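You operate a simulated robot arm through the tools that you are given. There is no shell and no other tool. Be economical: measure what you need, move in short steps, check, and stop when the job is done.

The job below is to be done with a simulated robot arm. You get a single attempt, and the scene is never put back.

TASK
Pack the travel caddy by the packing list and clamp the bottles in.
Fine: stand the bottle that is in it now on the worktop; the unlisted one stays out. Set down upright: travel bottle. Where these are worked on the way, their far stop is far enough and under half their travel is too little: caddy clamp.

The check looks at the end state, three seconds after you hand in, the way a careful person would. Anything else that was tipped, shoved, dropped, spilled or broken makes it a failure.

THE ROBOT
A 7-joint arm with a two-finger parallel gripper, fixed in place. Base frame: the origin is at the foot of the arm, x ahead of it, y to its left, z up. Lengths are in mm, angles in degrees, forces in N, time in s.
With the tool pointing down near the work surface it reaches from about 280 to 680 mm from the base axis. Its first joint turns from -66.0 to 66.0 degrees. Payload 1.57 kg.
The TCP is the grasp point between the finger pads, 30 mm short of the fingertips. In the tool frame z runs along the fingers and y along their closing line. The gripper opens to 110 mm. The fingers are 24 mm wide and 12 mm thick; the gripper's body (48 by 112 mm) begins 78 mm behind the TCP.
Orientation is that of the tool frame in the base frame, as a unit quaternion [x, y, z, w]. With the fingers straight down and closing along the base's y, the tool's x points along the base's -x, its y along +y and its z along -z.

THE INTERFACE
- The arm moves only by the tool play_rows. Its argument "deltas" is a list of rows, each a list of 3 entries, a list of its own where there are three numbers: the turn, a rotation vector about the tool's x, y, z in degrees, then the shift along the tool's x, y, z in mm, then the opening, from 0 (shut) to 1 (fully open). In form: [[[ax, ay, az], [x, y, z], jaw], ...]. A call has 1 to 12 rows; each row shifts and turns the commanded pose from where the row before left it, along the tool's axes as they then stand. Rows are played at 5 a second. More than 50 mm and 8.6 degrees between two rows, or a gripper value outside its range, and nothing of the call is played. A pose out of reach is approached as far as the arm can. The call stops where the force on the tool passes 40 N (or 10 N more than at its start, if that is more) or the arm is blocked; 0.2 s more then pass. Each finger travels about 108 mm/s and halts on what it meets, pressing with about 29 N; the grip force reading is that of the motor and also rises with nothing between the fingers. The clock runs only during rows and for 0.2 s after the last one: add rows that do not move to give the fingers time. It gives the time, the measured TCP pose, the force on the tool (base axes), the opening and the grip force at its end, in the units of the frame above (readings bear some noise), with the torque about the TCP (base axes, N m) and any sound that the robot's microphone picked up.
- Cameras (640 x 400 px; columns grow to the right, rows downward): "scene" is fixed at [169.8, -404.2, 1411.6]; the picture's right is [0.68, -0.73, 0.00], its down [-0.40, -0.37, -0.84] and it looks along [0.61, 0.57, -0.54] (base axes); focal length 328 px, centre (320, 200). "wrist" rides on the gripper at [70, 16, -141] in the tool frame; the picture's right is [-0.23, 0.97, 0.00], its down [-0.86, -0.20, -0.48] and it looks along [-0.47, -0.11, 0.88] (tool axes); focal length 222 px, centre (320, 200). There is no depth. A picture from a camera that has moved, and an enlarged one, comes with that camera's place and axes in the base frame and with its lens. The place of the scene camera against the robot may be out by one fixed shift of up to 12 mm in any direction.
- snapshot(camera): a new picture of that camera. No time passes.
- inspect(camera, box): a new picture of the part [left, top, right, bottom] of that camera's present view, enlarged. No time passes.
- close_job(): hands the job in; it is judged then, once.

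Work in short steps. Places have to be worked out from the pictures, the camera data and where the tool is seen: move nearer, look again, correct. Check each grasp and each placing, and mend what went wrong. You have 120 turns and 84 pictures in all, those below and enlarged ones among them. Open the gripper and draw the arm clear of the work before you hand the job in, unless the task says otherwise; then end with one line.

The tools are called as a command line: name --argument value ..., lists and objects as JSON in quotes. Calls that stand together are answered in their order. play_rows: Moves the arm, as the interface text tells. Its arguments: {"type":"object","properties":{"deltas":{"type":"array"}},"required":["deltas"]} The other tools are called the same way: snapshot (camera) takes a picture; inspect (camera, box) takes an enlarged picture of a part of a camera's view; close_job () hands the job in.

At the start:

```text
t: 0.0
ee_pos: [338.8, -118.0, 1161.2]
orientation: [0.0, 1.0, 0.0, 0.001]
ft_force: [0.1, 0.2, 0.2]
torque: [-0.03, 0.0, 0.0]
gripper_width: 109.8
grip_force: 0.1
```

scene: 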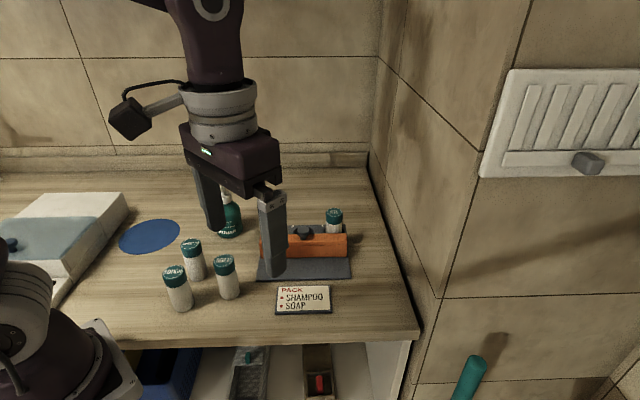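
wrist: 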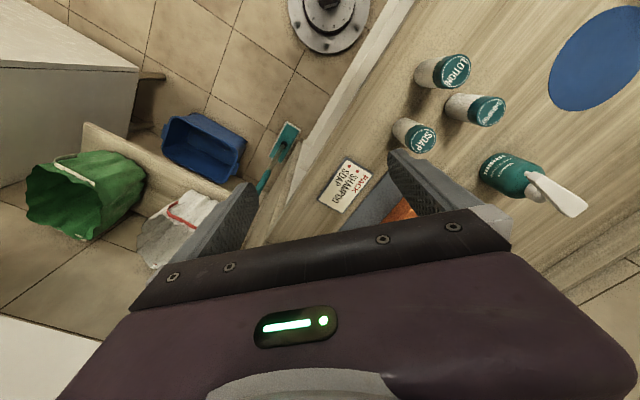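

The packing list reads shampoo and soap; the caddy already has a bottle in it. I'll look closer at the bottles and the caddy.

inspect --camera "scene" --box '[140, 190, 380, 340]'

inspect --camera "wrist" --box '[320, 30, 640, 230]'

```text
2.67 times, centred on (260, 265) of scene
camera zoom: at [169.8, -404.2, 1411.6], right [0.68, -0.73, 0.0], down [-0.4, -0.37, -0.84], along [0.61, 0.57, -0.54], focal length 874 px, centre (480, 27)
```

zoom: 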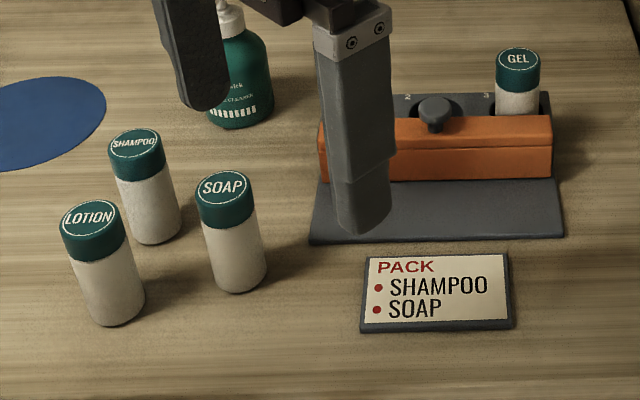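

```text
2.00 times, centred on (480, 130) of wrist
camera zoom: at [269.4, -102.1, 1304.1], right [0.23, 0.97, 0.0], down [0.86, -0.2, 0.48], along [0.47, -0.11, -0.88], focal length 444 px, centre (0, 340)
```

zoom: 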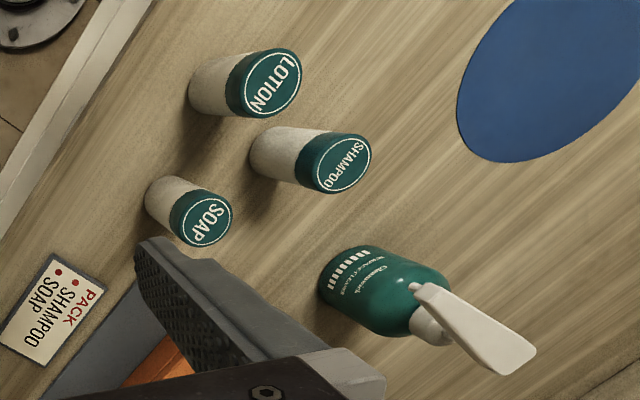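

I judge the bottle tops at z≈1030, the worktop at about 920-930, and the caddy running diagonally near (500,-30). I move up and ahead for a clear look at the caddy.

play_rows --deltas '[[[0, 0, 0], [0, 0, -40], 1], [[0, 0, 0], [-30, 25, -30], 1], [[0, 0, 0], [-30, 25, -20], 1], [[0, 0, 0], [-30, 25, 0], 1], [[0, 0, 0], [-30, 25, 0], 1], [[0, 0, 0], [-20, 20, 0], 1], [[0, 0, 0], [0, 0, 0], 1]]'

snapshot --camera "wrist"

snapshot --camera "scene"

```text
t: 1.6
ee_pos: [479.0, -2.7, 1251.0]
orientation: [0.0, 1.0, 0.001, -0.001]
ft_force: [0.8, 0.3, -0.3]
torque: [0.03, -0.02, -0.02]
gripper_width: 110.1
grip_force: 0.0
```

```text
79 pictures are left
camera wrist: at [409.9, 14.6, 1393.3], right [0.23, 0.97, 0.0], down [0.86, -0.2, 0.48], along [0.47, -0.11, -0.88], focal length 222 px, centre (320, 200)
```

wrist: 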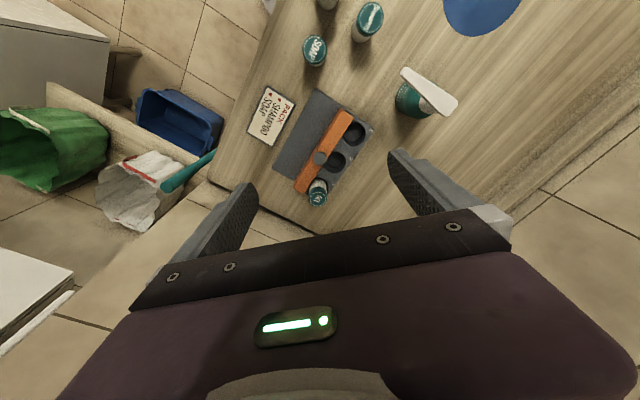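

```text
78 pictures are left
```

scene: 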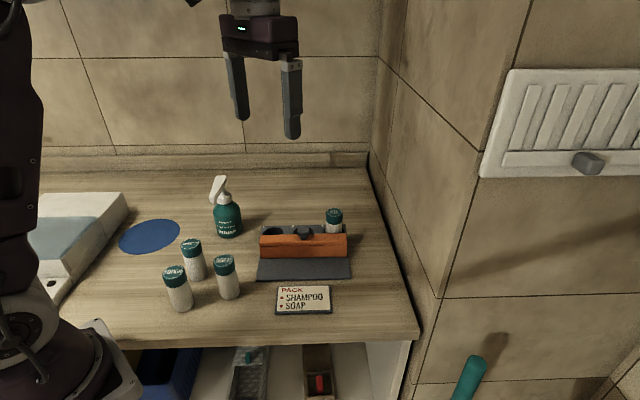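

inspect --camera "wrist" --box '[240, 60, 400, 220]'

inspect --camera "scene" --box '[240, 190, 368, 318]'

```text
2.50 times, centred on (320, 140) of wrist
camera zoom: at [409.9, 14.6, 1393.3], right [0.23, 0.97, 0.0], down [0.86, -0.2, 0.48], along [0.47, -0.11, -0.88], focal length 555 px, centre (320, 350)
```

zoom: 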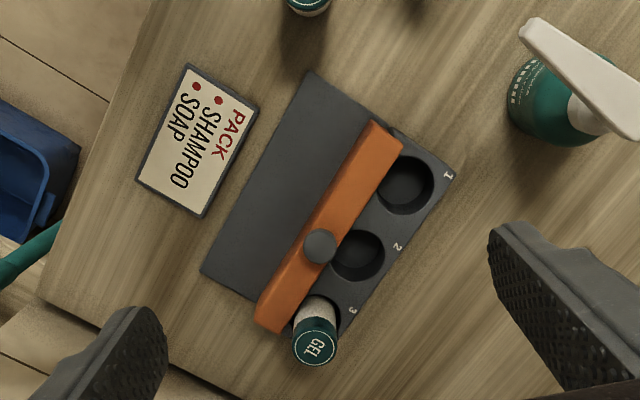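

```text
3.12 times, centred on (304, 254) of scene
camera zoom: at [169.8, -404.2, 1411.6], right [0.68, -0.73, 0.0], down [-0.4, -0.37, -0.84], along [0.61, 0.57, -0.54], focal length 1024 px, centre (370, 31)
```

zoom: 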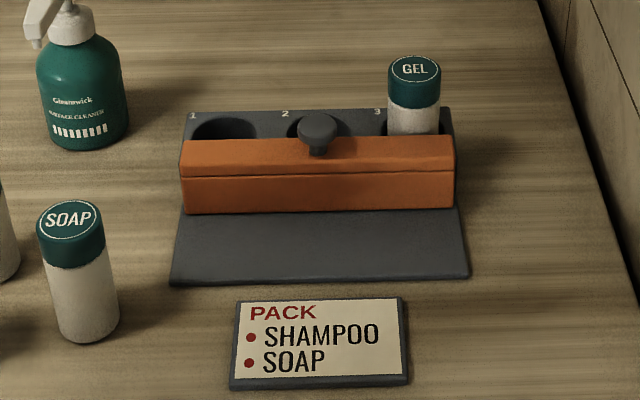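

The clamp bar is in its closed position with a knob on top, in front of slots 1-3, with GEL in slot 3. I turn the tool so the fingers close across the row (along the caddy's depth) and go down for a closer look.

play_rows --deltas '[[[0, 0, 7.5], [0, 0, 0], 1], [[0, 0, 7.5], [0, 0, 0], 1], [[0, 0, 7.5], [0, 0, 0], 1], [[0, 0, 7.5], [0, 0, 0], 1], [[0, 0, 7.5], [0, 0, 0], 1], [[0, 0, 7.5], [0, 0, 0], 1], [[0, 0, 0], [-20, 3, 35], 1], [[0, 0, 0], [-20, 3, 35], 1], [[0, 0, 0], [-12, 0, 30], 1], [[0, 0, 0], [0, 0, 0], 1]]'

snapshot --camera "wrist"

```text
t: 3.8
ee_pos: [520.5, -31.8, 1150.4]
orientation: [0.383, 0.924, 0.001, -0.001]
ft_force: [-0.8, 0.2, 0.3]
torque: [0.02, 0.02, 0.02]
gripper_width: 110.1
grip_force: 0.1
```

```text
75 pictures are left
camera wrist: at [483.3, 29.3, 1291.4], right [0.85, 0.53, 0.0], down [0.46, -0.75, 0.48], along [0.25, -0.41, -0.88], focal length 222 px, centre (320, 200)
```

wrist: 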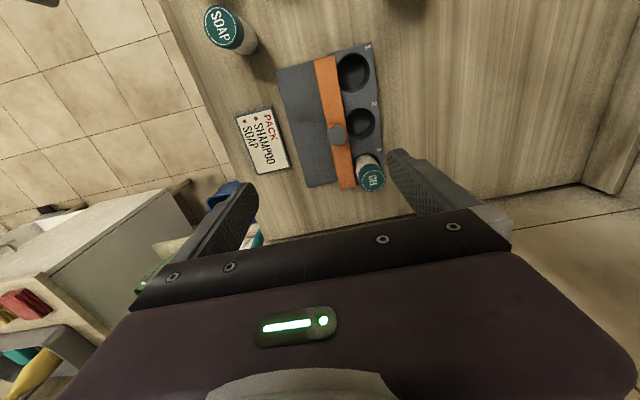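

inspect --camera "wrist" --box '[260, 30, 420, 210]'

```text
2.22 times, centred on (340, 120) of wrist
camera zoom: at [483.3, 29.3, 1291.4], right [0.85, 0.53, 0.0], down [0.46, -0.75, 0.48], along [0.25, -0.41, -0.88], focal length 494 px, centre (276, 378)
```

zoom: 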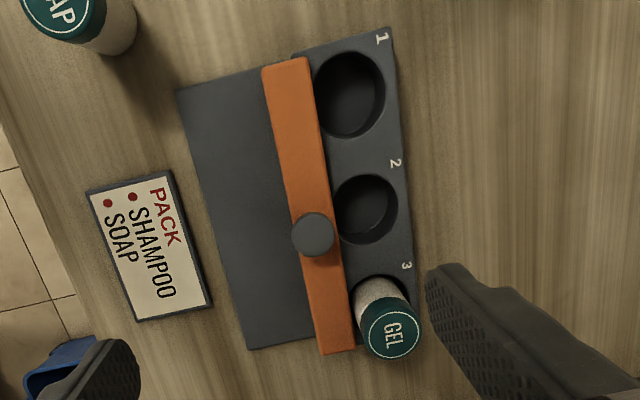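

Knob is at about (538,-16) with top z≈985-995, on a bar about 35 mm high. I go above it, still clear of the GEL bottle, for a nearer look.

play_rows --deltas '[[[0, 0, 0], [0, 12, 20], 1], [[0, 0, 0], [-1, 11.5, 20], 1], [[0, 0, 0], [0, 0, 20], 1], [[0, 0, 0], [0, 0, 20], 1], [[0, 0, 0], [0, 0, 0], 1]]'

snapshot --camera "wrist"

inspect --camera "scene" --box '[220, 160, 380, 320]'

```text
t: 5.0
ee_pos: [538.7, -16.6, 1071.4]
orientation: [0.383, 0.924, 0.0, 0.0]
ft_force: [-0.6, -0.3, 0.3]
torque: [-0.01, 0.0, -0.03]
gripper_width: 110.0
grip_force: 0.1
```

```text
73 pictures are left
camera wrist: at [500.4, 45.6, 1213.0], right [0.85, 0.53, 0.0], down [0.46, -0.75, 0.48], along [0.25, -0.41, -0.88], focal length 222 px, centre (320, 200)
```

wrist: 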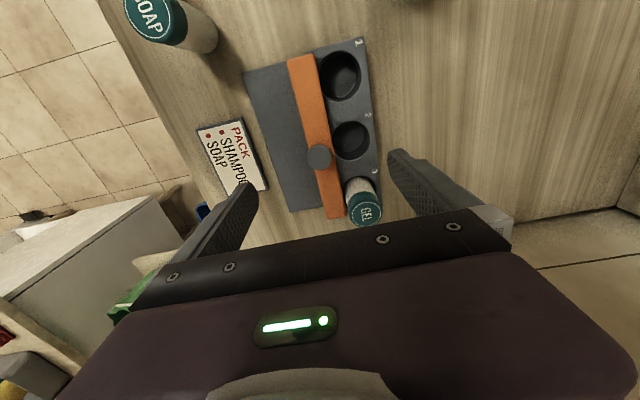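

```text
2.50 times, centred on (300, 240) of scene
camera zoom: at [169.8, -404.2, 1411.6], right [0.68, -0.73, 0.0], down [-0.4, -0.37, -0.84], along [0.61, 0.57, -0.54], focal length 819 px, centre (370, 100)
```

zoom: 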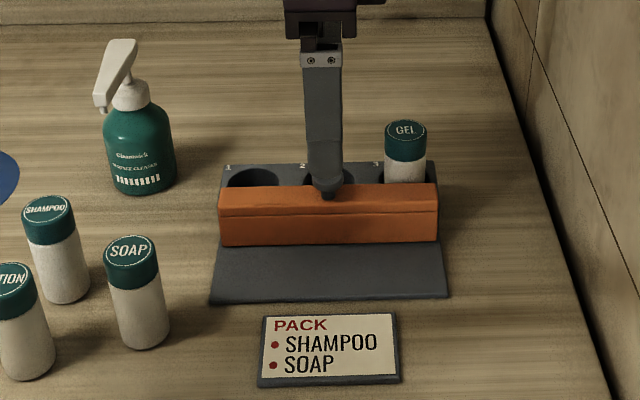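

Knob centre is consistent at (537,-15.5), z≈987, within 2 mm of the tool axis. I descend with the fingers around it, tips staying above the bar.

play_rows --deltas '[[[0, 0, 0], [0, 0, 20], 0.6], [[0, 0, 0], [0, 0, 20], 0.6], [[0, 0, 0], [0, 0, 20], 0.6], [[0, 0, 0], [0, 0, 15], 0.6], [[0, 0, 0], [0, 0, 5], 0.6], [[0, 0, 0], [0, 0, 0], 0.6]]'

inspect --camera "scene" --box '[240, 170, 368, 298]'

snapshot --camera "wrist"

```text
t: 6.4
ee_pos: [537.6, -15.7, 993.5]
orientation: [0.383, 0.924, 0.0, 0.0]
ft_force: [0.6, 0.5, -0.6]
torque: [-0.03, -0.01, 0.02]
gripper_width: 66.0
grip_force: 0.0
```

```text
3.12 times, centred on (304, 234) of scene
camera zoom: at [169.8, -404.2, 1411.6], right [0.68, -0.73, 0.0], down [-0.4, -0.37, -0.84], along [0.61, 0.57, -0.54], focal length 1024 px, centre (370, 94)
```

zoom: 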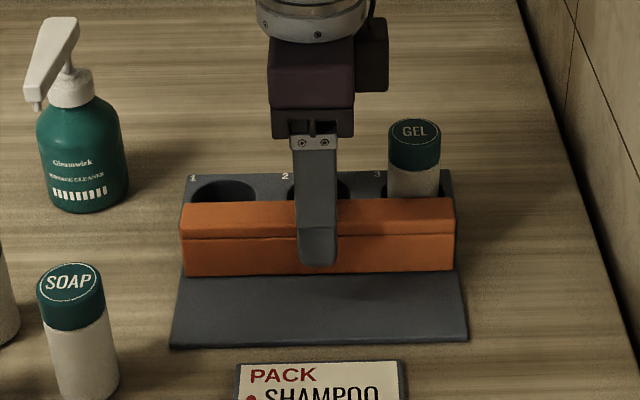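

```text
70 pictures are left
camera wrist: at [500.1, 45.6, 1135.4], right [0.85, 0.53, 0.0], down [0.46, -0.75, 0.48], along [0.25, -0.41, -0.88], focal length 222 px, centre (320, 200)
```

wrist: 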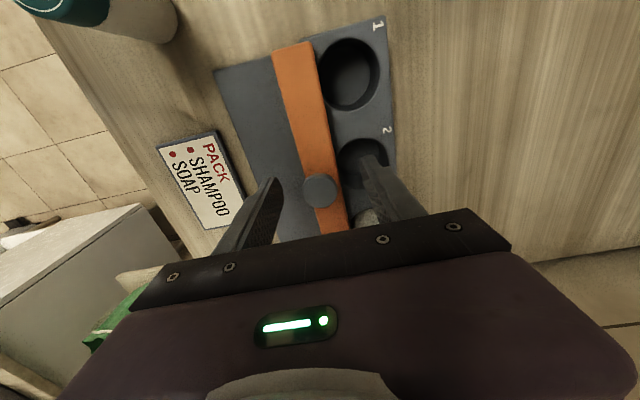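

The knob sits between the fingers right at the grasp point. I close on it.

play_rows --deltas '[[[0, 0, 0], [0, 0, 3], 0.1], [[0, 0, 0], [0, 0, 0], 0.1], [[0, 0, 0], [0, 0, 0], 0.1]]'

```text
t: 7.2
ee_pos: [538.3, -14.7, 990.4]
orientation: [0.383, 0.924, 0.0, 0.002]
ft_force: [-1.4, 0.7, 23.0]
torque: [1.14, -0.26, 0.07]
gripper_width: 28.6
grip_force: 38.9
```

Upward force of 23 N: either a tip touches the bar or the knob is wedging. I reopen slightly to see which.

play_rows --deltas '[[[0, 0, 0], [0, 0, 0], 0.45], [[0, 0, 0], [0, 0, 0], 0.45]]'

inspect --camera "scene" --box '[260, 190, 340, 270]'

```text
t: 7.8
ee_pos: [538.2, -15.6, 989.4]
orientation: [0.382, 0.924, 0.0, 0.001]
ft_force: [-0.8, -0.6, -0.5]
torque: [0.0, 0.02, 0.0]
gripper_width: 49.5
grip_force: 0.0
```

```text
5.00 times, centred on (300, 230) of scene
camera zoom: at [169.8, -404.2, 1411.6], right [0.68, -0.73, 0.0], down [-0.4, -0.37, -0.84], along [0.61, 0.57, -0.54], focal length 1638 px, centre (420, 50)
```

zoom: 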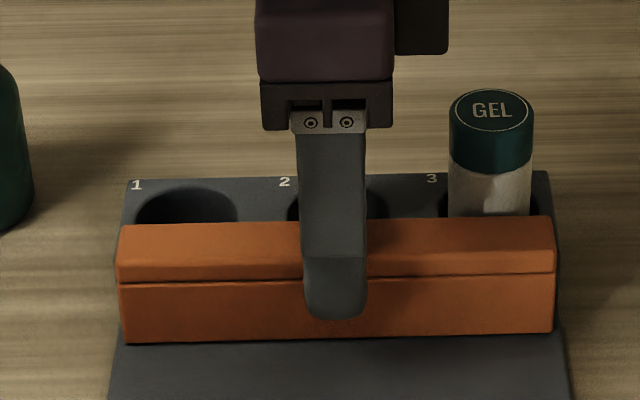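

With the fingers open there is no contact, so on closing the tips met the bar's top edges (bar top ≈ 960-965). I rise 8 mm and close on the knob head only.

play_rows --deltas '[[[0, 0, 0], [0, 0, -8], 0.45], [[0, 0, 0], [0, 0, 0], 0.1], [[0, 0, 0], [0, 0, 0], 0.1], [[0, 0, 0], [0, 0, 0], 0.1]]'

```text
t: 8.8
ee_pos: [537.5, -15.3, 996.5]
orientation: [0.383, 0.924, 0.0, 0.0]
ft_force: [1.1, 0.7, -10.0]
torque: [0.29, -0.84, -0.01]
gripper_width: 28.6
grip_force: 38.5
```

Same 28.6 mm width higher up, so it is the knob that is held. I pull toward the front (tool -y) in small steps.

play_rows --deltas '[[[0, 0, 0], [0, -5, 0], 0.1], [[0, 0, 0], [0, -5, 0], 0.1], [[0, 0, 0], [0, -5, 0], 0.1], [[0, 0, 0], [0, -5, 0], 0.1], [[0, 0, 0], [0, 0, 0], 0.1]]'

inspect --camera "scene" --box '[240, 180, 368, 308]'

```text
t: 10.0
ee_pos: [523.3, -29.4, 996.4]
orientation: [0.383, 0.924, 0.001, 0.001]
ft_force: [-3.5, 4.1, 22.4]
torque: [0.35, -0.56, -0.43]
gripper_width: 28.5
grip_force: 38.0
```

```text
3.12 times, centred on (304, 244) of scene
camera zoom: at [169.2, -404.1, 1411.7], right [0.68, -0.73, 0.0], down [-0.4, -0.37, -0.84], along [0.61, 0.57, -0.54], focal length 1024 px, centre (370, 62)
```

zoom: 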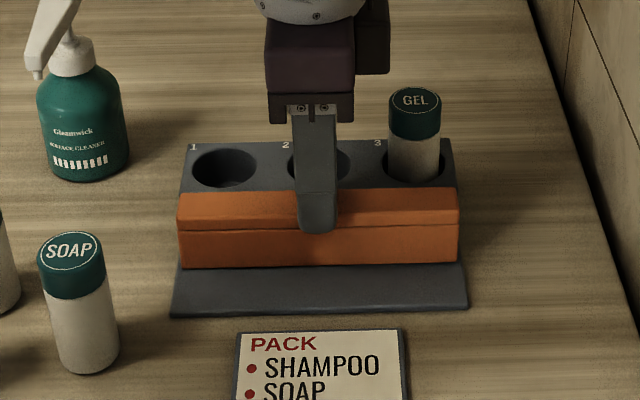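

The bar slides freely with the knob (20 mm so far) and the holes are uncovered. I keep pulling to its far stop.

play_rows --deltas '[[[0, 0, 0], [0, -5, 0], 0.1], [[0, 0, 0], [0, -5, 0], 0.1], [[0, 0, 0], [0, -5, 0], 0.1], [[0, 0, 0], [0, -5, 0], 0.1], [[0, 0, 0], [0, -5, 0], 0.1], [[0, 0, 0], [0, -5, 0], 0.1], [[0, 0, 0], [0, 0, 0], 0.1]]'

inspect --camera "scene" --box '[240, 180, 368, 308]'

```text
t: 11.6
ee_pos: [501.4, -50.0, 996.6]
orientation: [0.384, 0.924, -0.001, 0.0]
ft_force: [-1.4, 2.0, 6.2]
torque: [0.06, -1.25, -0.03]
gripper_width: 28.6
grip_force: 38.4
```

```text
3.12 times, centred on (304, 244) of scene
camera zoom: at [169.6, -404.1, 1411.6], right [0.68, -0.73, 0.0], down [-0.4, -0.37, -0.84], along [0.61, 0.57, -0.54], focal length 1024 px, centre (370, 62)
```

zoom: 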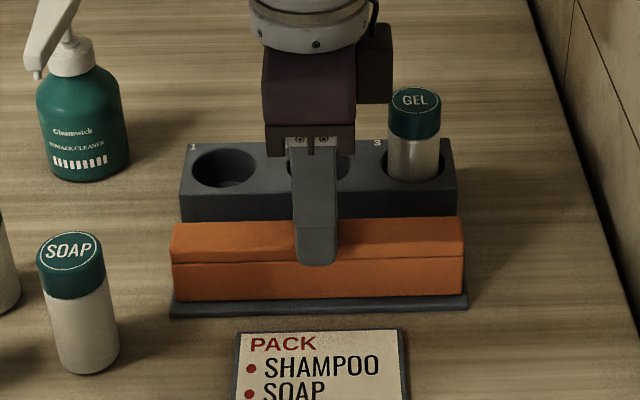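

50 mm out, the bar is near the plate's front edge. A few more millimetres to feel the stop.

play_rows --deltas '[[[0, 0, 0], [0, -3, 0], 0.1], [[0, 0, 0], [0, -3, 0], 0.1], [[0, 0, 0], [0, -3, 0], 0.1], [[0, 0, 0], [0, 0, 0], 0.1]]'

```text
t: 12.7
ee_pos: [498.7, -53.2, 997.2]
orientation: [0.383, 0.924, 0.004, 0.004]
ft_force: [5.9, 4.2, -9.8]
torque: [0.71, -0.66, -0.22]
gripper_width: 28.4
grip_force: 38.2
stopped in row 4: the force on the tool passed its limit at 41 N (the readings are from after the stop); the commanded pose is now the measured one
```

The far stop is reached (about 54 mm of travel). I release the knob and rise.

play_rows --deltas '[[[0, 0, 0], [0, 0, 0], 0.5], [[0, 0, 0], [0, 0, 0], 0.5], [[0, 0, 0], [0, 0, -30], 0.5], [[0, 0, 0], [0, 0, -40], 0.6], [[0, 0, 0], [0, 0, -40], 0.8], [[0, 0, 0], [0, 30, -10], 0.8], [[0, 0, 0], [0, 30, 0], 0.8], [[0, 0, 0], [0, 30, 0], 0.8], [[0, 0, 0], [0, 0, 0], 0.8]]'

snapshot --camera "wrist"

inspect --camera "wrist" --box '[220, 20, 420, 220]'

```text
t: 14.7
ee_pos: [559.1, 9.3, 1118.3]
orientation: [0.382, 0.924, 0.003, 0.003]
ft_force: [0.2, -0.2, 0.0]
torque: [-0.02, -0.02, -0.02]
gripper_width: 88.0
grip_force: 0.1
```

```text
66 pictures are left
camera wrist: at [520.6, 69.4, 1260.1], right [0.85, 0.53, 0.01], down [0.46, -0.75, 0.48], along [0.26, -0.4, -0.88], focal length 222 px, centre (320, 200)
```

wrist: 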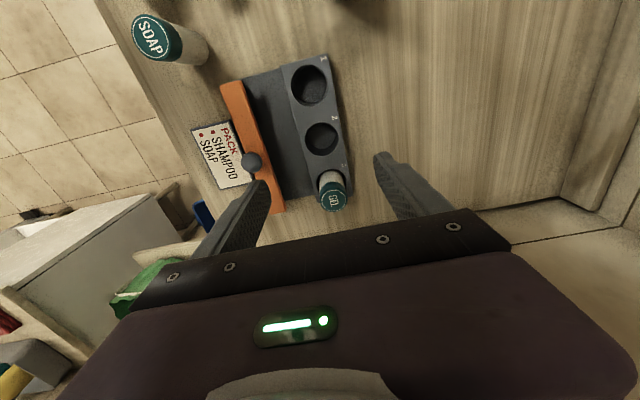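

```text
2.00 times, centred on (320, 120) of wrist
camera zoom: at [520.6, 69.4, 1260.1], right [0.85, 0.53, 0.01], down [0.46, -0.75, 0.48], along [0.26, -0.4, -0.88], focal length 444 px, centre (320, 360)
```

zoom: 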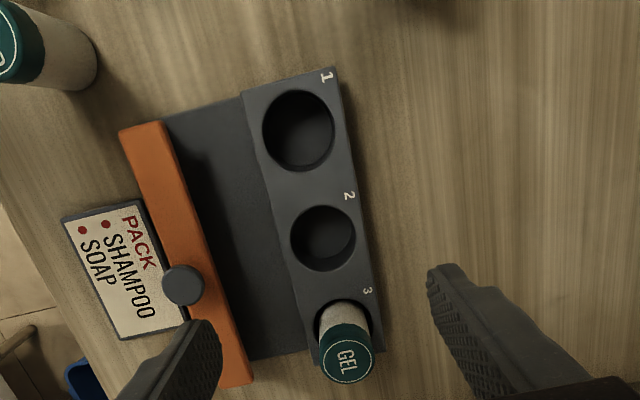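

GEL's axis comes out near (611,-36), top z≈1005, and slots 1 and 2 near (515,59) and (563,12). I level the tool, move over GEL and look again.

play_rows --deltas '[[[0.45, 0.18, 0], [-25, 2, 0], 0.8], [[0, 0, 0], [-25, 2, 10], 0.8], [[0, 0, 0], [-18, 1, 20], 0.8], [[0, 0, 0], [0, 0, 18], 0.8], [[0, 0, 0], [0, 0, 0], 0.8]]'

snapshot --camera "wrist"

inspect --camera "scene" --box '[240, 160, 400, 300]'

```text
t: 15.9
ee_pos: [613.0, -36.0, 1071.7]
orientation: [0.382, 0.924, -0.001, 0.0]
ft_force: [0.3, 0.5, -0.3]
torque: [-0.05, -0.03, 0.0]
gripper_width: 88.1
grip_force: 0.1
```

```text
64 pictures are left
camera wrist: at [575.1, 25.0, 1213.3], right [0.85, 0.53, 0.0], down [0.46, -0.75, 0.48], along [0.25, -0.41, -0.88], focal length 222 px, centre (320, 200)
```

wrist: 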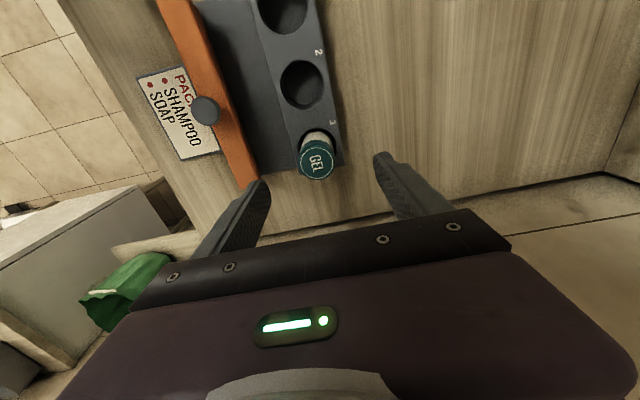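

```text
2.86 times, centred on (320, 230) of scene
camera zoom: at [169.8, -404.2, 1411.6], right [0.68, -0.73, 0.0], down [-0.4, -0.37, -0.84], along [0.61, 0.57, -0.54], focal length 936 px, centre (320, 114)
```

zoom: 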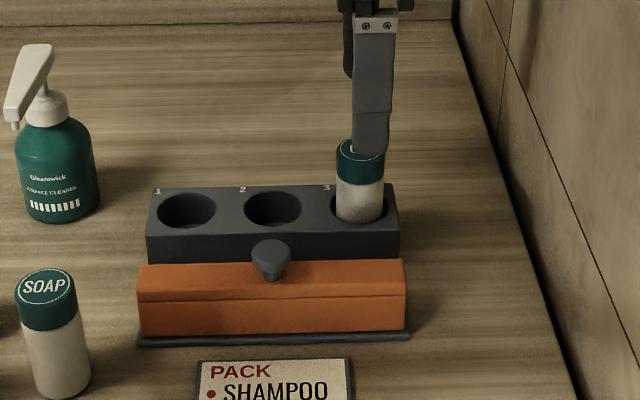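

The bottle axis is near (609.5,-37), agreeing with the scene view. I correct and descend around the cap, tips staying above the block's rim.

play_rows --deltas '[[[0, 0, 0], [2, -3, 0], 0.8], [[0, 0, 0], [0, 0, 20], 0.7], [[0, 0, 0], [0, 0, 20], 0.7], [[0, 0, 0], [0, 0, 20], 0.7], [[0, 0, 0], [0, 0, 10], 0.7], [[0, 0, 0], [0, 0, 4], 0.7], [[0, 0, 0], [0, 0, 0], 0.7]]'

snapshot --camera "wrist"

inspect --camera "scene" --box '[280, 170, 380, 270]'

```text
t: 17.5
ee_pos: [610.5, -35.8, 996.6]
orientation: [0.381, 0.924, 0.0, 0.0]
ft_force: [0.1, 0.4, 0.7]
torque: [0.02, 0.01, -0.03]
gripper_width: 77.1
grip_force: 0.1
```

```text
62 pictures are left
camera wrist: at [571.7, 25.0, 1139.2], right [0.85, 0.53, 0.0], down [0.46, -0.75, 0.48], along [0.25, -0.41, -0.88], focal length 222 px, centre (320, 200)
```

wrist: 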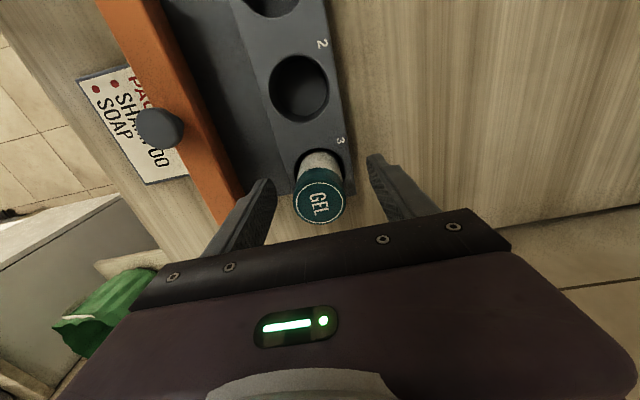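

```text
4.00 times, centred on (330, 220) of scene
camera zoom: at [169.8, -404.2, 1411.6], right [0.68, -0.73, 0.0], down [-0.4, -0.37, -0.84], along [0.61, 0.57, -0.54], focal length 1311 px, centre (280, 120)
```

zoom: 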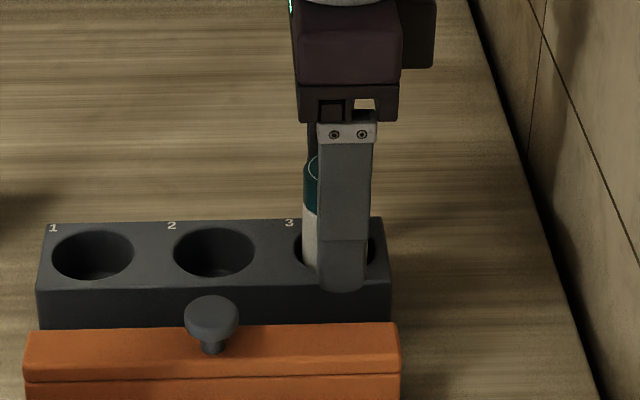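

The cap is between the fingers, about 2.5 mm to the front. I centre and close.

play_rows --deltas '[[[0, 0, 0], [-1, -2.5, 0], 0.7], [[0, 0, 0], [0, 0, 0], 0.2], [[0, 0, 0], [0, 0, 0], 0.2], [[0, 0, 0], [0, 0, 0], 0.2]]'

```text
t: 18.5
ee_pos: [607.6, -39.6, 996.4]
orientation: [0.382, 0.924, 0.0, -0.001]
ft_force: [0.6, -0.8, 2.2]
torque: [-0.11, 0.0, 0.01]
gripper_width: 34.8
grip_force: 28.8
```

Bottle held at 34.8 mm. I lift it straight out.

play_rows --deltas '[[[0, 0, 0], [0, 0, -10], 0.2], [[0, 0, 0], [0, 0, -15], 0.2], [[0, 0, 0], [0, 0, -20], 0.2], [[0, 0, 0], [0, 0, -20], 0.2], [[0, 0, 0], [0, 0, -20], 0.2], [[0, 0, 0], [0, 0, 0], 0.2]]'

inspect --camera "scene" --box '[240, 100, 400, 260]'

```text
t: 19.9
ee_pos: [608.3, -38.3, 1081.6]
orientation: [0.383, 0.924, 0.0, 0.0]
ft_force: [-0.8, -0.1, -0.3]
torque: [-0.04, 0.05, 0.0]
gripper_width: 35.0
grip_force: 29.3
```

```text
2.50 times, centred on (320, 180) of scene
camera zoom: at [169.8, -404.2, 1411.6], right [0.68, -0.73, 0.0], down [-0.4, -0.37, -0.84], along [0.61, 0.57, -0.54], focal length 819 px, centre (320, 250)
```

zoom: 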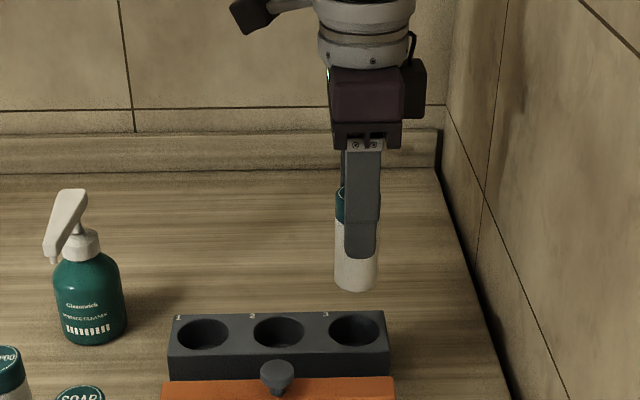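

GEL is clear of the block. I carry it to free worktop behind slot 1, near (578,118), well away from the spray bottle.

play_rows --deltas '[[[0, 0, 0], [0, 18, 0], 0.2], [[0, 0, 0], [22, 18, 0], 0.2], [[0, 0, 0], [25, 18, 0], 0.2], [[0, 0, 0], [28, 18, 0], 0.2], [[0, 0, 0], [28, 17, 0], 0.2], [[0, 0, 0], [28, 0, 0], 0.2], [[0, 0, 0], [0, 0, 20], 0.2], [[0, 0, 0], [0, 0, 20], 0.2], [[0, 0, 0], [0, 0, 20], 0.2], [[0, 0, 0], [0, 0, 15], 0.2], [[0, 0, 0], [0, 0, 0], 0.2]]'

inspect --camera "scene" --box '[180, 140, 340, 300]'

snapshot --camera "wrist"

```text
t: 22.3
ee_pos: [577.1, 115.5, 1006.0]
orientation: [0.382, 0.924, 0.0, 0.001]
ft_force: [-0.6, -0.5, -0.3]
torque: [-0.02, -0.01, -0.01]
gripper_width: 35.0
grip_force: 28.7
```

```text
2.50 times, centred on (260, 220) of scene
camera zoom: at [169.8, -404.2, 1411.6], right [0.68, -0.73, 0.0], down [-0.4, -0.37, -0.84], along [0.61, 0.57, -0.54], focal length 819 px, centre (470, 150)
```

zoom: 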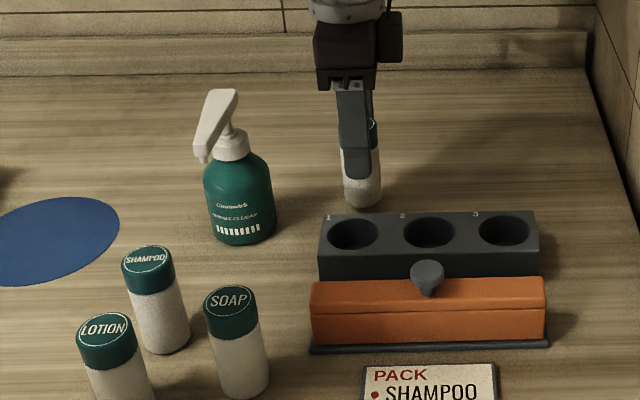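

```text
58 pictures are left
camera wrist: at [539.4, 176.5, 1147.1], right [0.85, 0.53, 0.0], down [0.46, -0.75, 0.48], along [0.25, -0.41, -0.88], focal length 222 px, centre (320, 200)
```

wrist: 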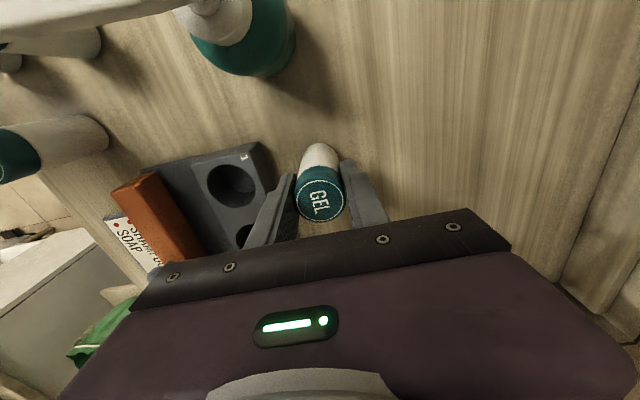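

All clear around it. I lower slowly to feel the worktop.

play_rows --deltas '[[[0, 0, 0], [0, 0, 4], 0.2], [[0, 0, 0], [0, 0, 4], 0.2], [[0, 0, 0], [0, 0, 3], 0.2], [[0, 0, 0], [0, 0, 2], 0.2], [[0, 0, 0], [0, 0, 0], 0.2]]'

```text
t: 23.5
ee_pos: [578.5, 115.7, 993.0]
orientation: [0.381, 0.924, 0.0, 0.0]
ft_force: [-0.6, -0.5, -1.5]
torque: [0.0, 0.0, 0.02]
gripper_width: 35.1
grip_force: 29.3
```

play_rows --deltas '[[[0, 0, 0], [0, 0, 2], 0.2], [[0, 0, 0], [0, 0, 0], 0.2]]'

```text
t: 24.1
ee_pos: [578.1, 115.4, 992.8]
orientation: [0.382, 0.924, 0.002, 0.0]
ft_force: [-1.5, 1.3, 9.0]
torque: [0.14, 0.0, 0.01]
gripper_width: 34.9
grip_force: 28.9
```

Contact with the worktop (9 N up at TCP z≈992.8; the slot floor is thus about 3.6 mm higher). I release a little, then rise.

play_rows --deltas '[[[0, 0, 0], [0, 0, -1], 0.2], [[0, 0, 0], [0, 0, 0], 0.45], [[0, 0, 0], [0, 0, 0], 0.5], [[0, 0, 0], [0, 0, -20], 0.5], [[0, 0, 0], [0, 0, -40], 0.5], [[0, 0, 0], [0, 0, -45], 0.6], [[0, 0, 0], [0, 0, -45], 0.7], [[0, 0, 0], [0, 0, 0], 0.7]]'

inspect --camera "scene" --box '[160, 160, 360, 320]'

snapshot --camera "wrist"

```text
t: 25.9
ee_pos: [577.7, 114.4, 1143.6]
orientation: [0.382, 0.924, 0.0, 0.0]
ft_force: [0.1, 0.2, -1.0]
torque: [0.02, -0.04, -0.03]
gripper_width: 77.2
grip_force: 0.0
```

```text
2.50 times, centred on (260, 240) of scene
camera zoom: at [169.8, -404.2, 1411.6], right [0.68, -0.73, 0.0], down [-0.4, -0.37, -0.84], along [0.61, 0.57, -0.54], focal length 819 px, centre (470, 100)
```

zoom: 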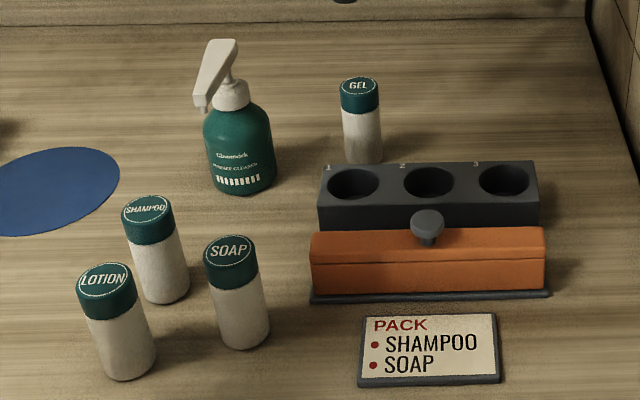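

```text
56 pictures are left
camera wrist: at [540.2, 175.2, 1285.5], right [0.85, 0.53, 0.0], down [0.46, -0.75, 0.48], along [0.25, -0.41, -0.88], focal length 222 px, centre (320, 200)
```

wrist: 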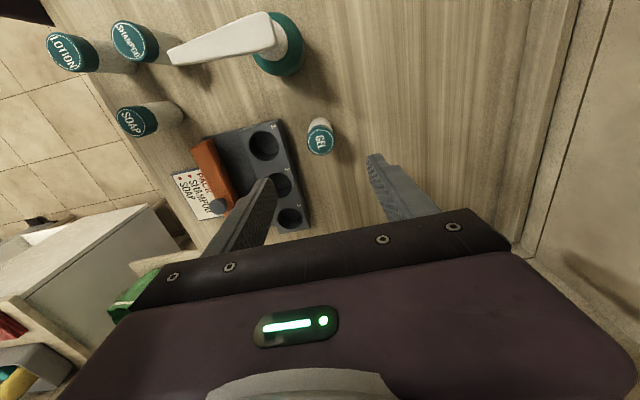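

GEL stands upright and clear. Using it to calibrate the scene camera, soap is near (370,17), shampoo near (349,100). I move above soap.

play_rows --deltas '[[[0, 0, 0], [15.5, -43, 0], 0.7], [[0, 0, 0], [15.5, -43, 0], 0.7], [[0, 0, 0], [15.5, -43, 0], 0.7], [[0, 0, 0], [15.5, -43, 0], 0.7], [[0, 0, 0], [15.5, -43, 0], 0.7], [[0, 0, 0], [0, 0, 30], 0.7], [[0, 0, 0], [0, 0, 35], 0.7], [[0, 0, 0], [0, 0, 0], 0.7]]'

snapshot --camera "wrist"

inspect --camera "scene" --box '[140, 160, 300, 320]'

```text
t: 27.7
ee_pos: [371.6, 18.6, 1078.1]
orientation: [0.382, 0.924, -0.001, -0.001]
ft_force: [-0.4, 0.5, 0.6]
torque: [0.01, 0.03, 0.03]
gripper_width: 77.0
grip_force: 0.0
```

```text
55 pictures are left
camera wrist: at [333.6, 79.3, 1219.7], right [0.85, 0.53, 0.0], down [0.46, -0.75, 0.48], along [0.25, -0.41, -0.88], focal length 222 px, centre (320, 200)
```

wrist: 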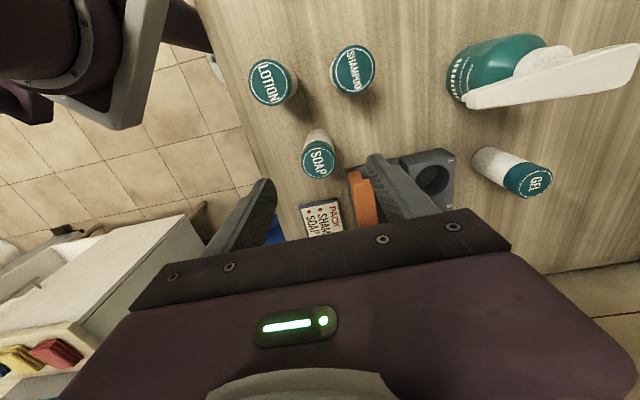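

```text
2.50 times, centred on (220, 240) of scene
camera zoom: at [169.8, -404.2, 1411.6], right [0.68, -0.73, 0.0], down [-0.4, -0.37, -0.84], along [0.61, 0.57, -0.54], focal length 819 px, centre (570, 100)
```

zoom: 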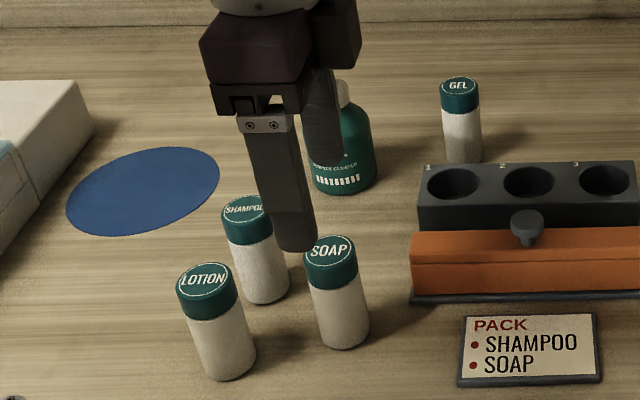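

Soap sits at (370.6,12.4) by the wrist camera, which checks out against GEL's known place. I correct by (-3.7,-5.1) in tool axes and descend.

play_rows --deltas '[[[0, 0, 0], [-3.7, -5.1, 0], 0.65], [[0, 0, 0], [0, 0, 25], 0.65], [[0, 0, 0], [0, 0, 25], 0.65], [[0, 0, 0], [0, 0, 20], 0.65], [[0, 0, 0], [0, 0, 15], 0.65], [[0, 0, 0], [0, 0, 0], 0.65]]'

snapshot --camera "wrist"

```text
t: 29.1
ee_pos: [370.2, 14.2, 992.0]
orientation: [0.381, 0.925, -0.001, -0.001]
ft_force: [0.4, 0.8, -0.6]
torque: [0.01, -0.03, 0.0]
gripper_width: 71.2
grip_force: 0.0
```

```text
53 pictures are left
camera wrist: at [332.5, 74.8, 1135.4], right [0.85, 0.53, 0.0], down [0.46, -0.75, 0.48], along [0.25, -0.41, -0.88], focal length 222 px, centre (320, 200)
```

wrist: 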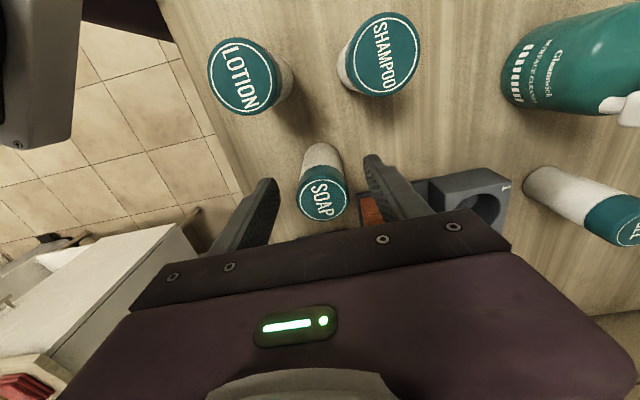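

Soap is centred between the fingers. I close and lift.

play_rows --deltas '[[[0, 0, 0], [-1.5, -0.4, 0], 0.65], [[0, 0, 0], [0, 0, 0], 0.2], [[0, 0, 0], [0, 0, 0], 0.2], [[0, 0, 0], [0, 0, 0], 0.2], [[0, 0, 0], [0, 0, -15], 0.2], [[0, 0, 0], [0, 0, -30], 0.2], [[0, 0, 0], [0, 0, -40], 0.2], [[0, 0, 0], [0, 0, 0], 0.2]]'

inspect --camera "scene" --box '[140, 140, 300, 300]'

```text
t: 30.9
ee_pos: [371.0, 7.7, 1077.3]
orientation: [0.383, 0.924, 0.0, 0.0]
ft_force: [-0.5, -0.4, -0.9]
torque: [0.0, 0.01, 0.0]
gripper_width: 35.0
grip_force: 28.7
```

```text
2.50 times, centred on (220, 220) of scene
camera zoom: at [169.8, -404.2, 1411.6], right [0.68, -0.73, 0.0], down [-0.4, -0.37, -0.84], along [0.61, 0.57, -0.54], focal length 819 px, centre (570, 150)
```

zoom: 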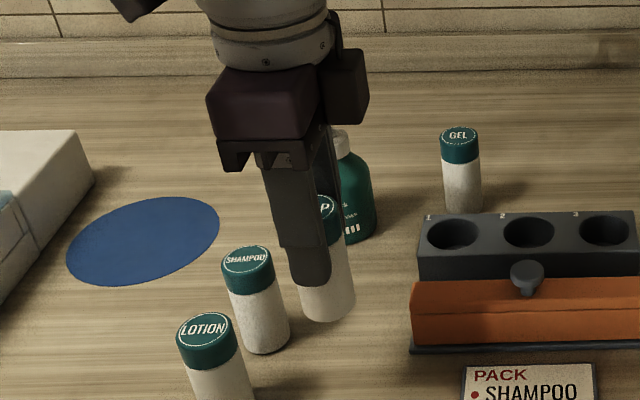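

Soap held firmly. I rise a bit more and carry it over slot 2, hole centre near (562,12).

play_rows --deltas '[[[0, 0, 0], [0, 0, -35], 0.2], [[0, 0, 0], [-33, 34.5, 0], 0.2], [[0, 0, 0], [-33, 34.5, 0], 0.2], [[0, 0, 0], [-33, 34.5, 0], 0.2], [[0, 0, 0], [-33, 34.6, 0], 0.2], [[0, 0, 0], [0, 0, 20], 0.2], [[0, 0, 0], [0, 0, 0], 0.2]]'

snapshot --camera "wrist"

inspect --camera "scene" --box '[220, 140, 380, 300]'

```text
t: 32.5
ee_pos: [562.5, 15.8, 1091.5]
orientation: [0.383, 0.924, 0.0, 0.0]
ft_force: [0.5, 0.4, -0.3]
torque: [0.02, 0.0, 0.0]
gripper_width: 34.9
grip_force: 29.2
```

```text
51 pictures are left
camera wrist: at [524.4, 77.1, 1234.3], right [0.85, 0.53, 0.0], down [0.46, -0.75, 0.48], along [0.25, -0.41, -0.88], focal length 222 px, centre (320, 200)
```

wrist: 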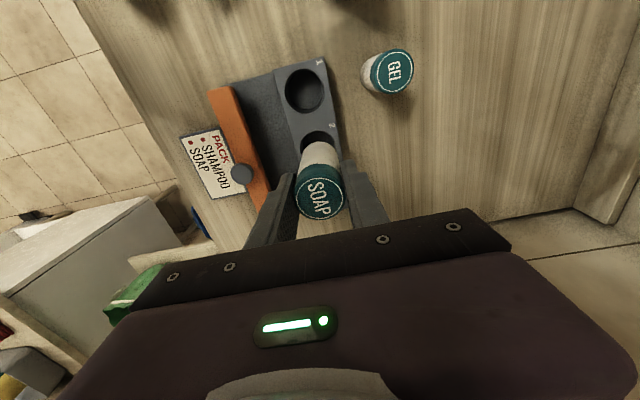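

```text
2.50 times, centred on (300, 220) of scene
camera zoom: at [169.8, -404.2, 1411.6], right [0.68, -0.73, 0.0], down [-0.4, -0.37, -0.84], along [0.61, 0.57, -0.54], focal length 819 px, centre (370, 150)
```

zoom: 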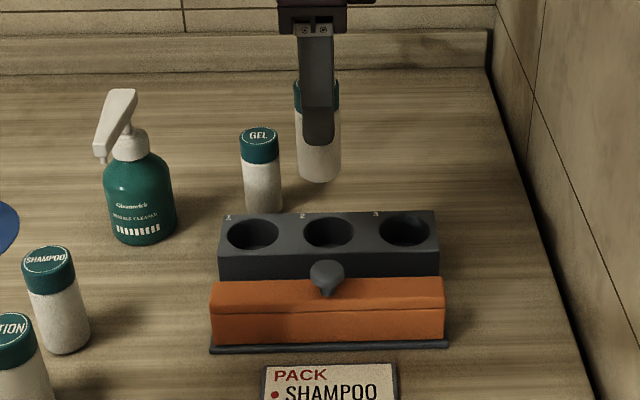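

Hole 2 lies about 5 mm further along the row and 2.7 mm toward the front relative to the bottle. I correct, lower to just above the rim and check.

play_rows --deltas '[[[0, 0, 0], [-5, -2.7, 0], 0.2], [[0, 0, 0], [0, 0, 20], 0.2], [[0, 0, 0], [0, 0, 20], 0.2], [[0, 0, 0], [0, 0, 0], 0.2]]'

inspect --camera "scene" --box '[250, 170, 350, 270]'

inspect --camera "wrist" --box '[220, 40, 420, 240]'

```text
t: 33.5
ee_pos: [563.2, 10.6, 1052.5]
orientation: [0.382, 0.924, 0.0, 0.0]
ft_force: [0.7, 0.4, -0.6]
torque: [0.02, -0.04, 0.01]
gripper_width: 34.8
grip_force: 29.5
```

```text
4.00 times, centred on (300, 220) of scene
camera zoom: at [169.8, -404.2, 1411.6], right [0.68, -0.73, 0.0], down [-0.4, -0.37, -0.84], along [0.61, 0.57, -0.54], focal length 1311 px, centre (400, 120)
```

zoom: 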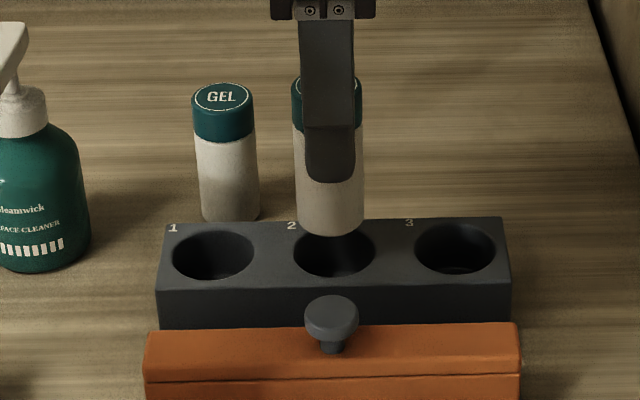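

```text
2.00 times, centred on (320, 140) of wrist
camera zoom: at [525.6, 71.5, 1194.6], right [0.85, 0.53, 0.0], down [0.46, -0.75, 0.48], along [0.25, -0.41, -0.88], focal length 444 px, centre (320, 320)
```

zoom: 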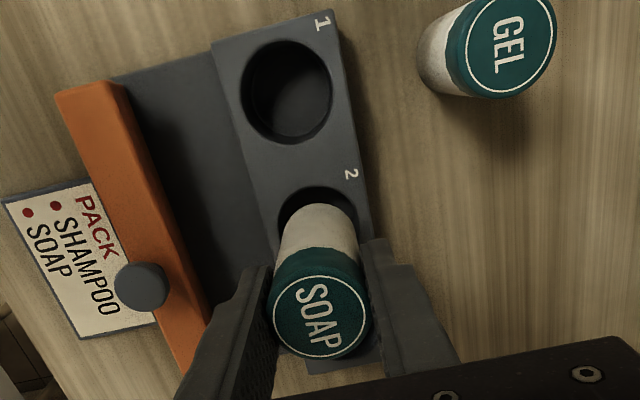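

Both views ask for about 2 mm further along the row and 1.5 mm to the front. I correct and lower into the hole carefully.

play_rows --deltas '[[[0, 0, 0], [-2, -1.5, 0], 0.2], [[0, 0, 0], [0, 0, 5], 0.2], [[0, 0, 0], [0, 0, 5], 0.2], [[0, 0, 0], [0, 0, 5], 0.2], [[0, 0, 0], [0, 0, 5], 0.2], [[0, 0, 0], [0, 0, 5], 0.2], [[0, 0, 0], [0, 0, 0], 0.2]]'

inspect --camera "scene" --box '[250, 170, 350, 270]'

```text
t: 35.1
ee_pos: [562.5, 9.0, 1027.4]
orientation: [0.382, 0.924, 0.0, 0.0]
ft_force: [0.0, 0.0, -0.6]
torque: [-0.04, -0.01, 0.03]
gripper_width: 34.7
grip_force: 28.5
```

```text
4.00 times, centred on (300, 220) of scene
camera zoom: at [169.8, -404.2, 1411.6], right [0.68, -0.73, 0.0], down [-0.4, -0.37, -0.84], along [0.61, 0.57, -0.54], focal length 1311 px, centre (400, 120)
```

zoom: 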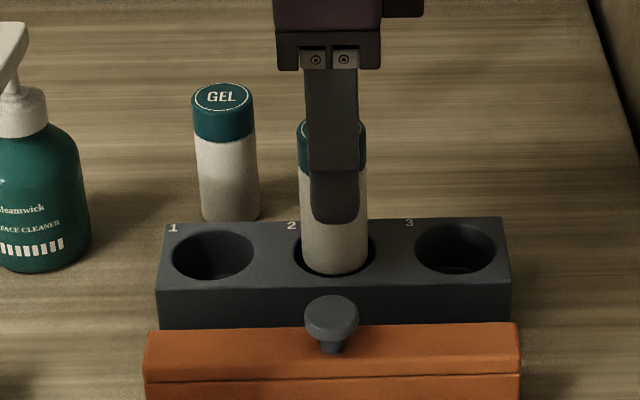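

The bottle is well centred in slot 2 with no contact force. I continue down to the floor.

play_rows --deltas '[[[0, 0, 0], [0, 0, 7], 0.2], [[0, 0, 0], [0, 0, 7], 0.2], [[0, 0, 0], [0, 0, 7], 0.2], [[0, 0, 0], [0, 0, 5], 0.2], [[0, 0, 0], [0, 0, 3], 0.2], [[0, 0, 0], [0, 0, 0], 0.2]]'

```text
t: 36.5
ee_pos: [565.9, 8.0, 999.3]
orientation: [0.382, 0.924, 0.0, 0.002]
ft_force: [-6.1, -1.0, 29.5]
torque: [-0.38, 0.45, -0.09]
gripper_width: 35.2
grip_force: 29.5
```

Contact, 29 N, at about 999, slightly above the expected 996. I ease back and look before releasing.

play_rows --deltas '[[[0, 0, 0], [0, 0, -1.5], 0.2], [[0, 0, 0], [0, 0, 0], 0.2]]'

inspect --camera "scene" --box '[250, 180, 350, 280]'

inspect --camera "wrist" --box '[220, 60, 420, 260]'

```text
t: 37.1
ee_pos: [564.6, 8.4, 998.5]
orientation: [0.382, 0.924, 0.0, -0.001]
ft_force: [1.2, 0.1, 2.3]
torque: [-0.06, -0.16, 0.01]
gripper_width: 35.1
grip_force: 29.4
```

```text
4.00 times, centred on (300, 230) of scene
camera zoom: at [169.8, -404.2, 1411.6], right [0.68, -0.73, 0.0], down [-0.4, -0.37, -0.84], along [0.61, 0.57, -0.54], focal length 1311 px, centre (400, 80)
```

zoom: 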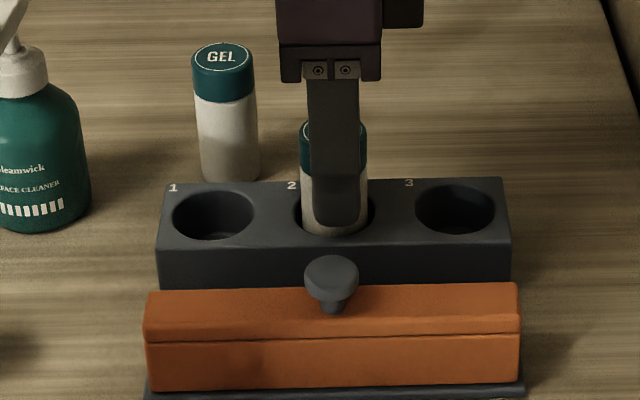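

```text
2.00 times, centred on (320, 160) of wrist
camera zoom: at [526.7, 69.8, 1141.0], right [0.85, 0.53, 0.0], down [0.46, -0.75, 0.48], along [0.25, -0.41, -0.88], focal length 444 px, centre (320, 280)
```

zoom: 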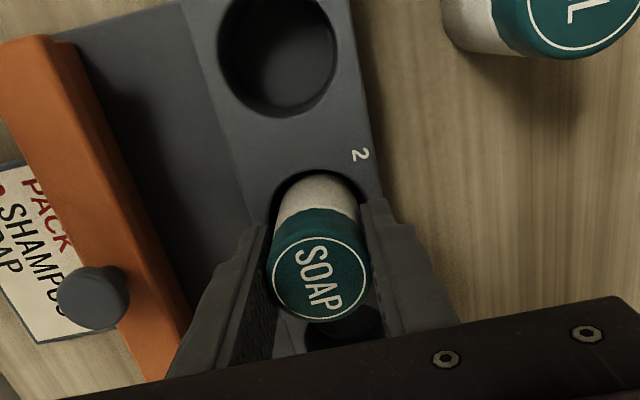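

Soap's cap stands no higher over the block than GEL's did, so it is seated. I open a little and rise.

play_rows --deltas '[[[0, 0, 0], [0, 0, 0], 0.45], [[0, 0, 0], [0, 0, 0], 0.5], [[0, 0, 0], [0, 0, -15], 0.5], [[0, 0, 0], [0, 0, -40], 0.5], [[0, 0, 0], [0, 0, -45], 0.5], [[0, 0, 0], [0, 0, -30], 0.6], [[0, 0, 0], [0, 0, 0], 0.6]]'

inspect --camera "scene" --box '[160, 160, 360, 320]'

```text
t: 38.7
ee_pos: [562.9, 6.1, 1131.2]
orientation: [0.382, 0.924, 0.0, 0.0]
ft_force: [0.2, -0.7, -0.5]
torque: [0.0, 0.02, -0.02]
gripper_width: 65.9
grip_force: 0.0
```

```text
2.50 times, centred on (260, 240) of scene
camera zoom: at [169.8, -404.2, 1411.6], right [0.68, -0.73, 0.0], down [-0.4, -0.37, -0.84], along [0.61, 0.57, -0.54], focal length 819 px, centre (470, 100)
```

zoom: 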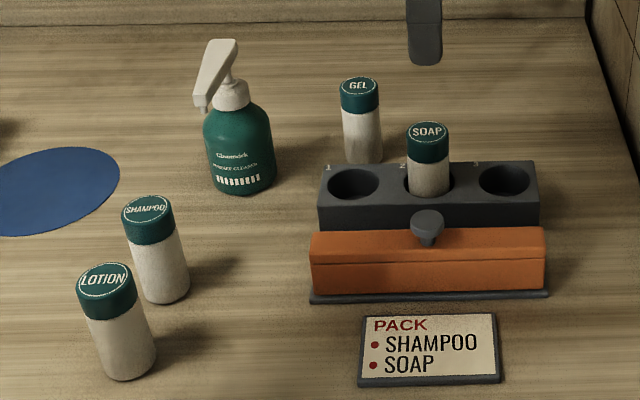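

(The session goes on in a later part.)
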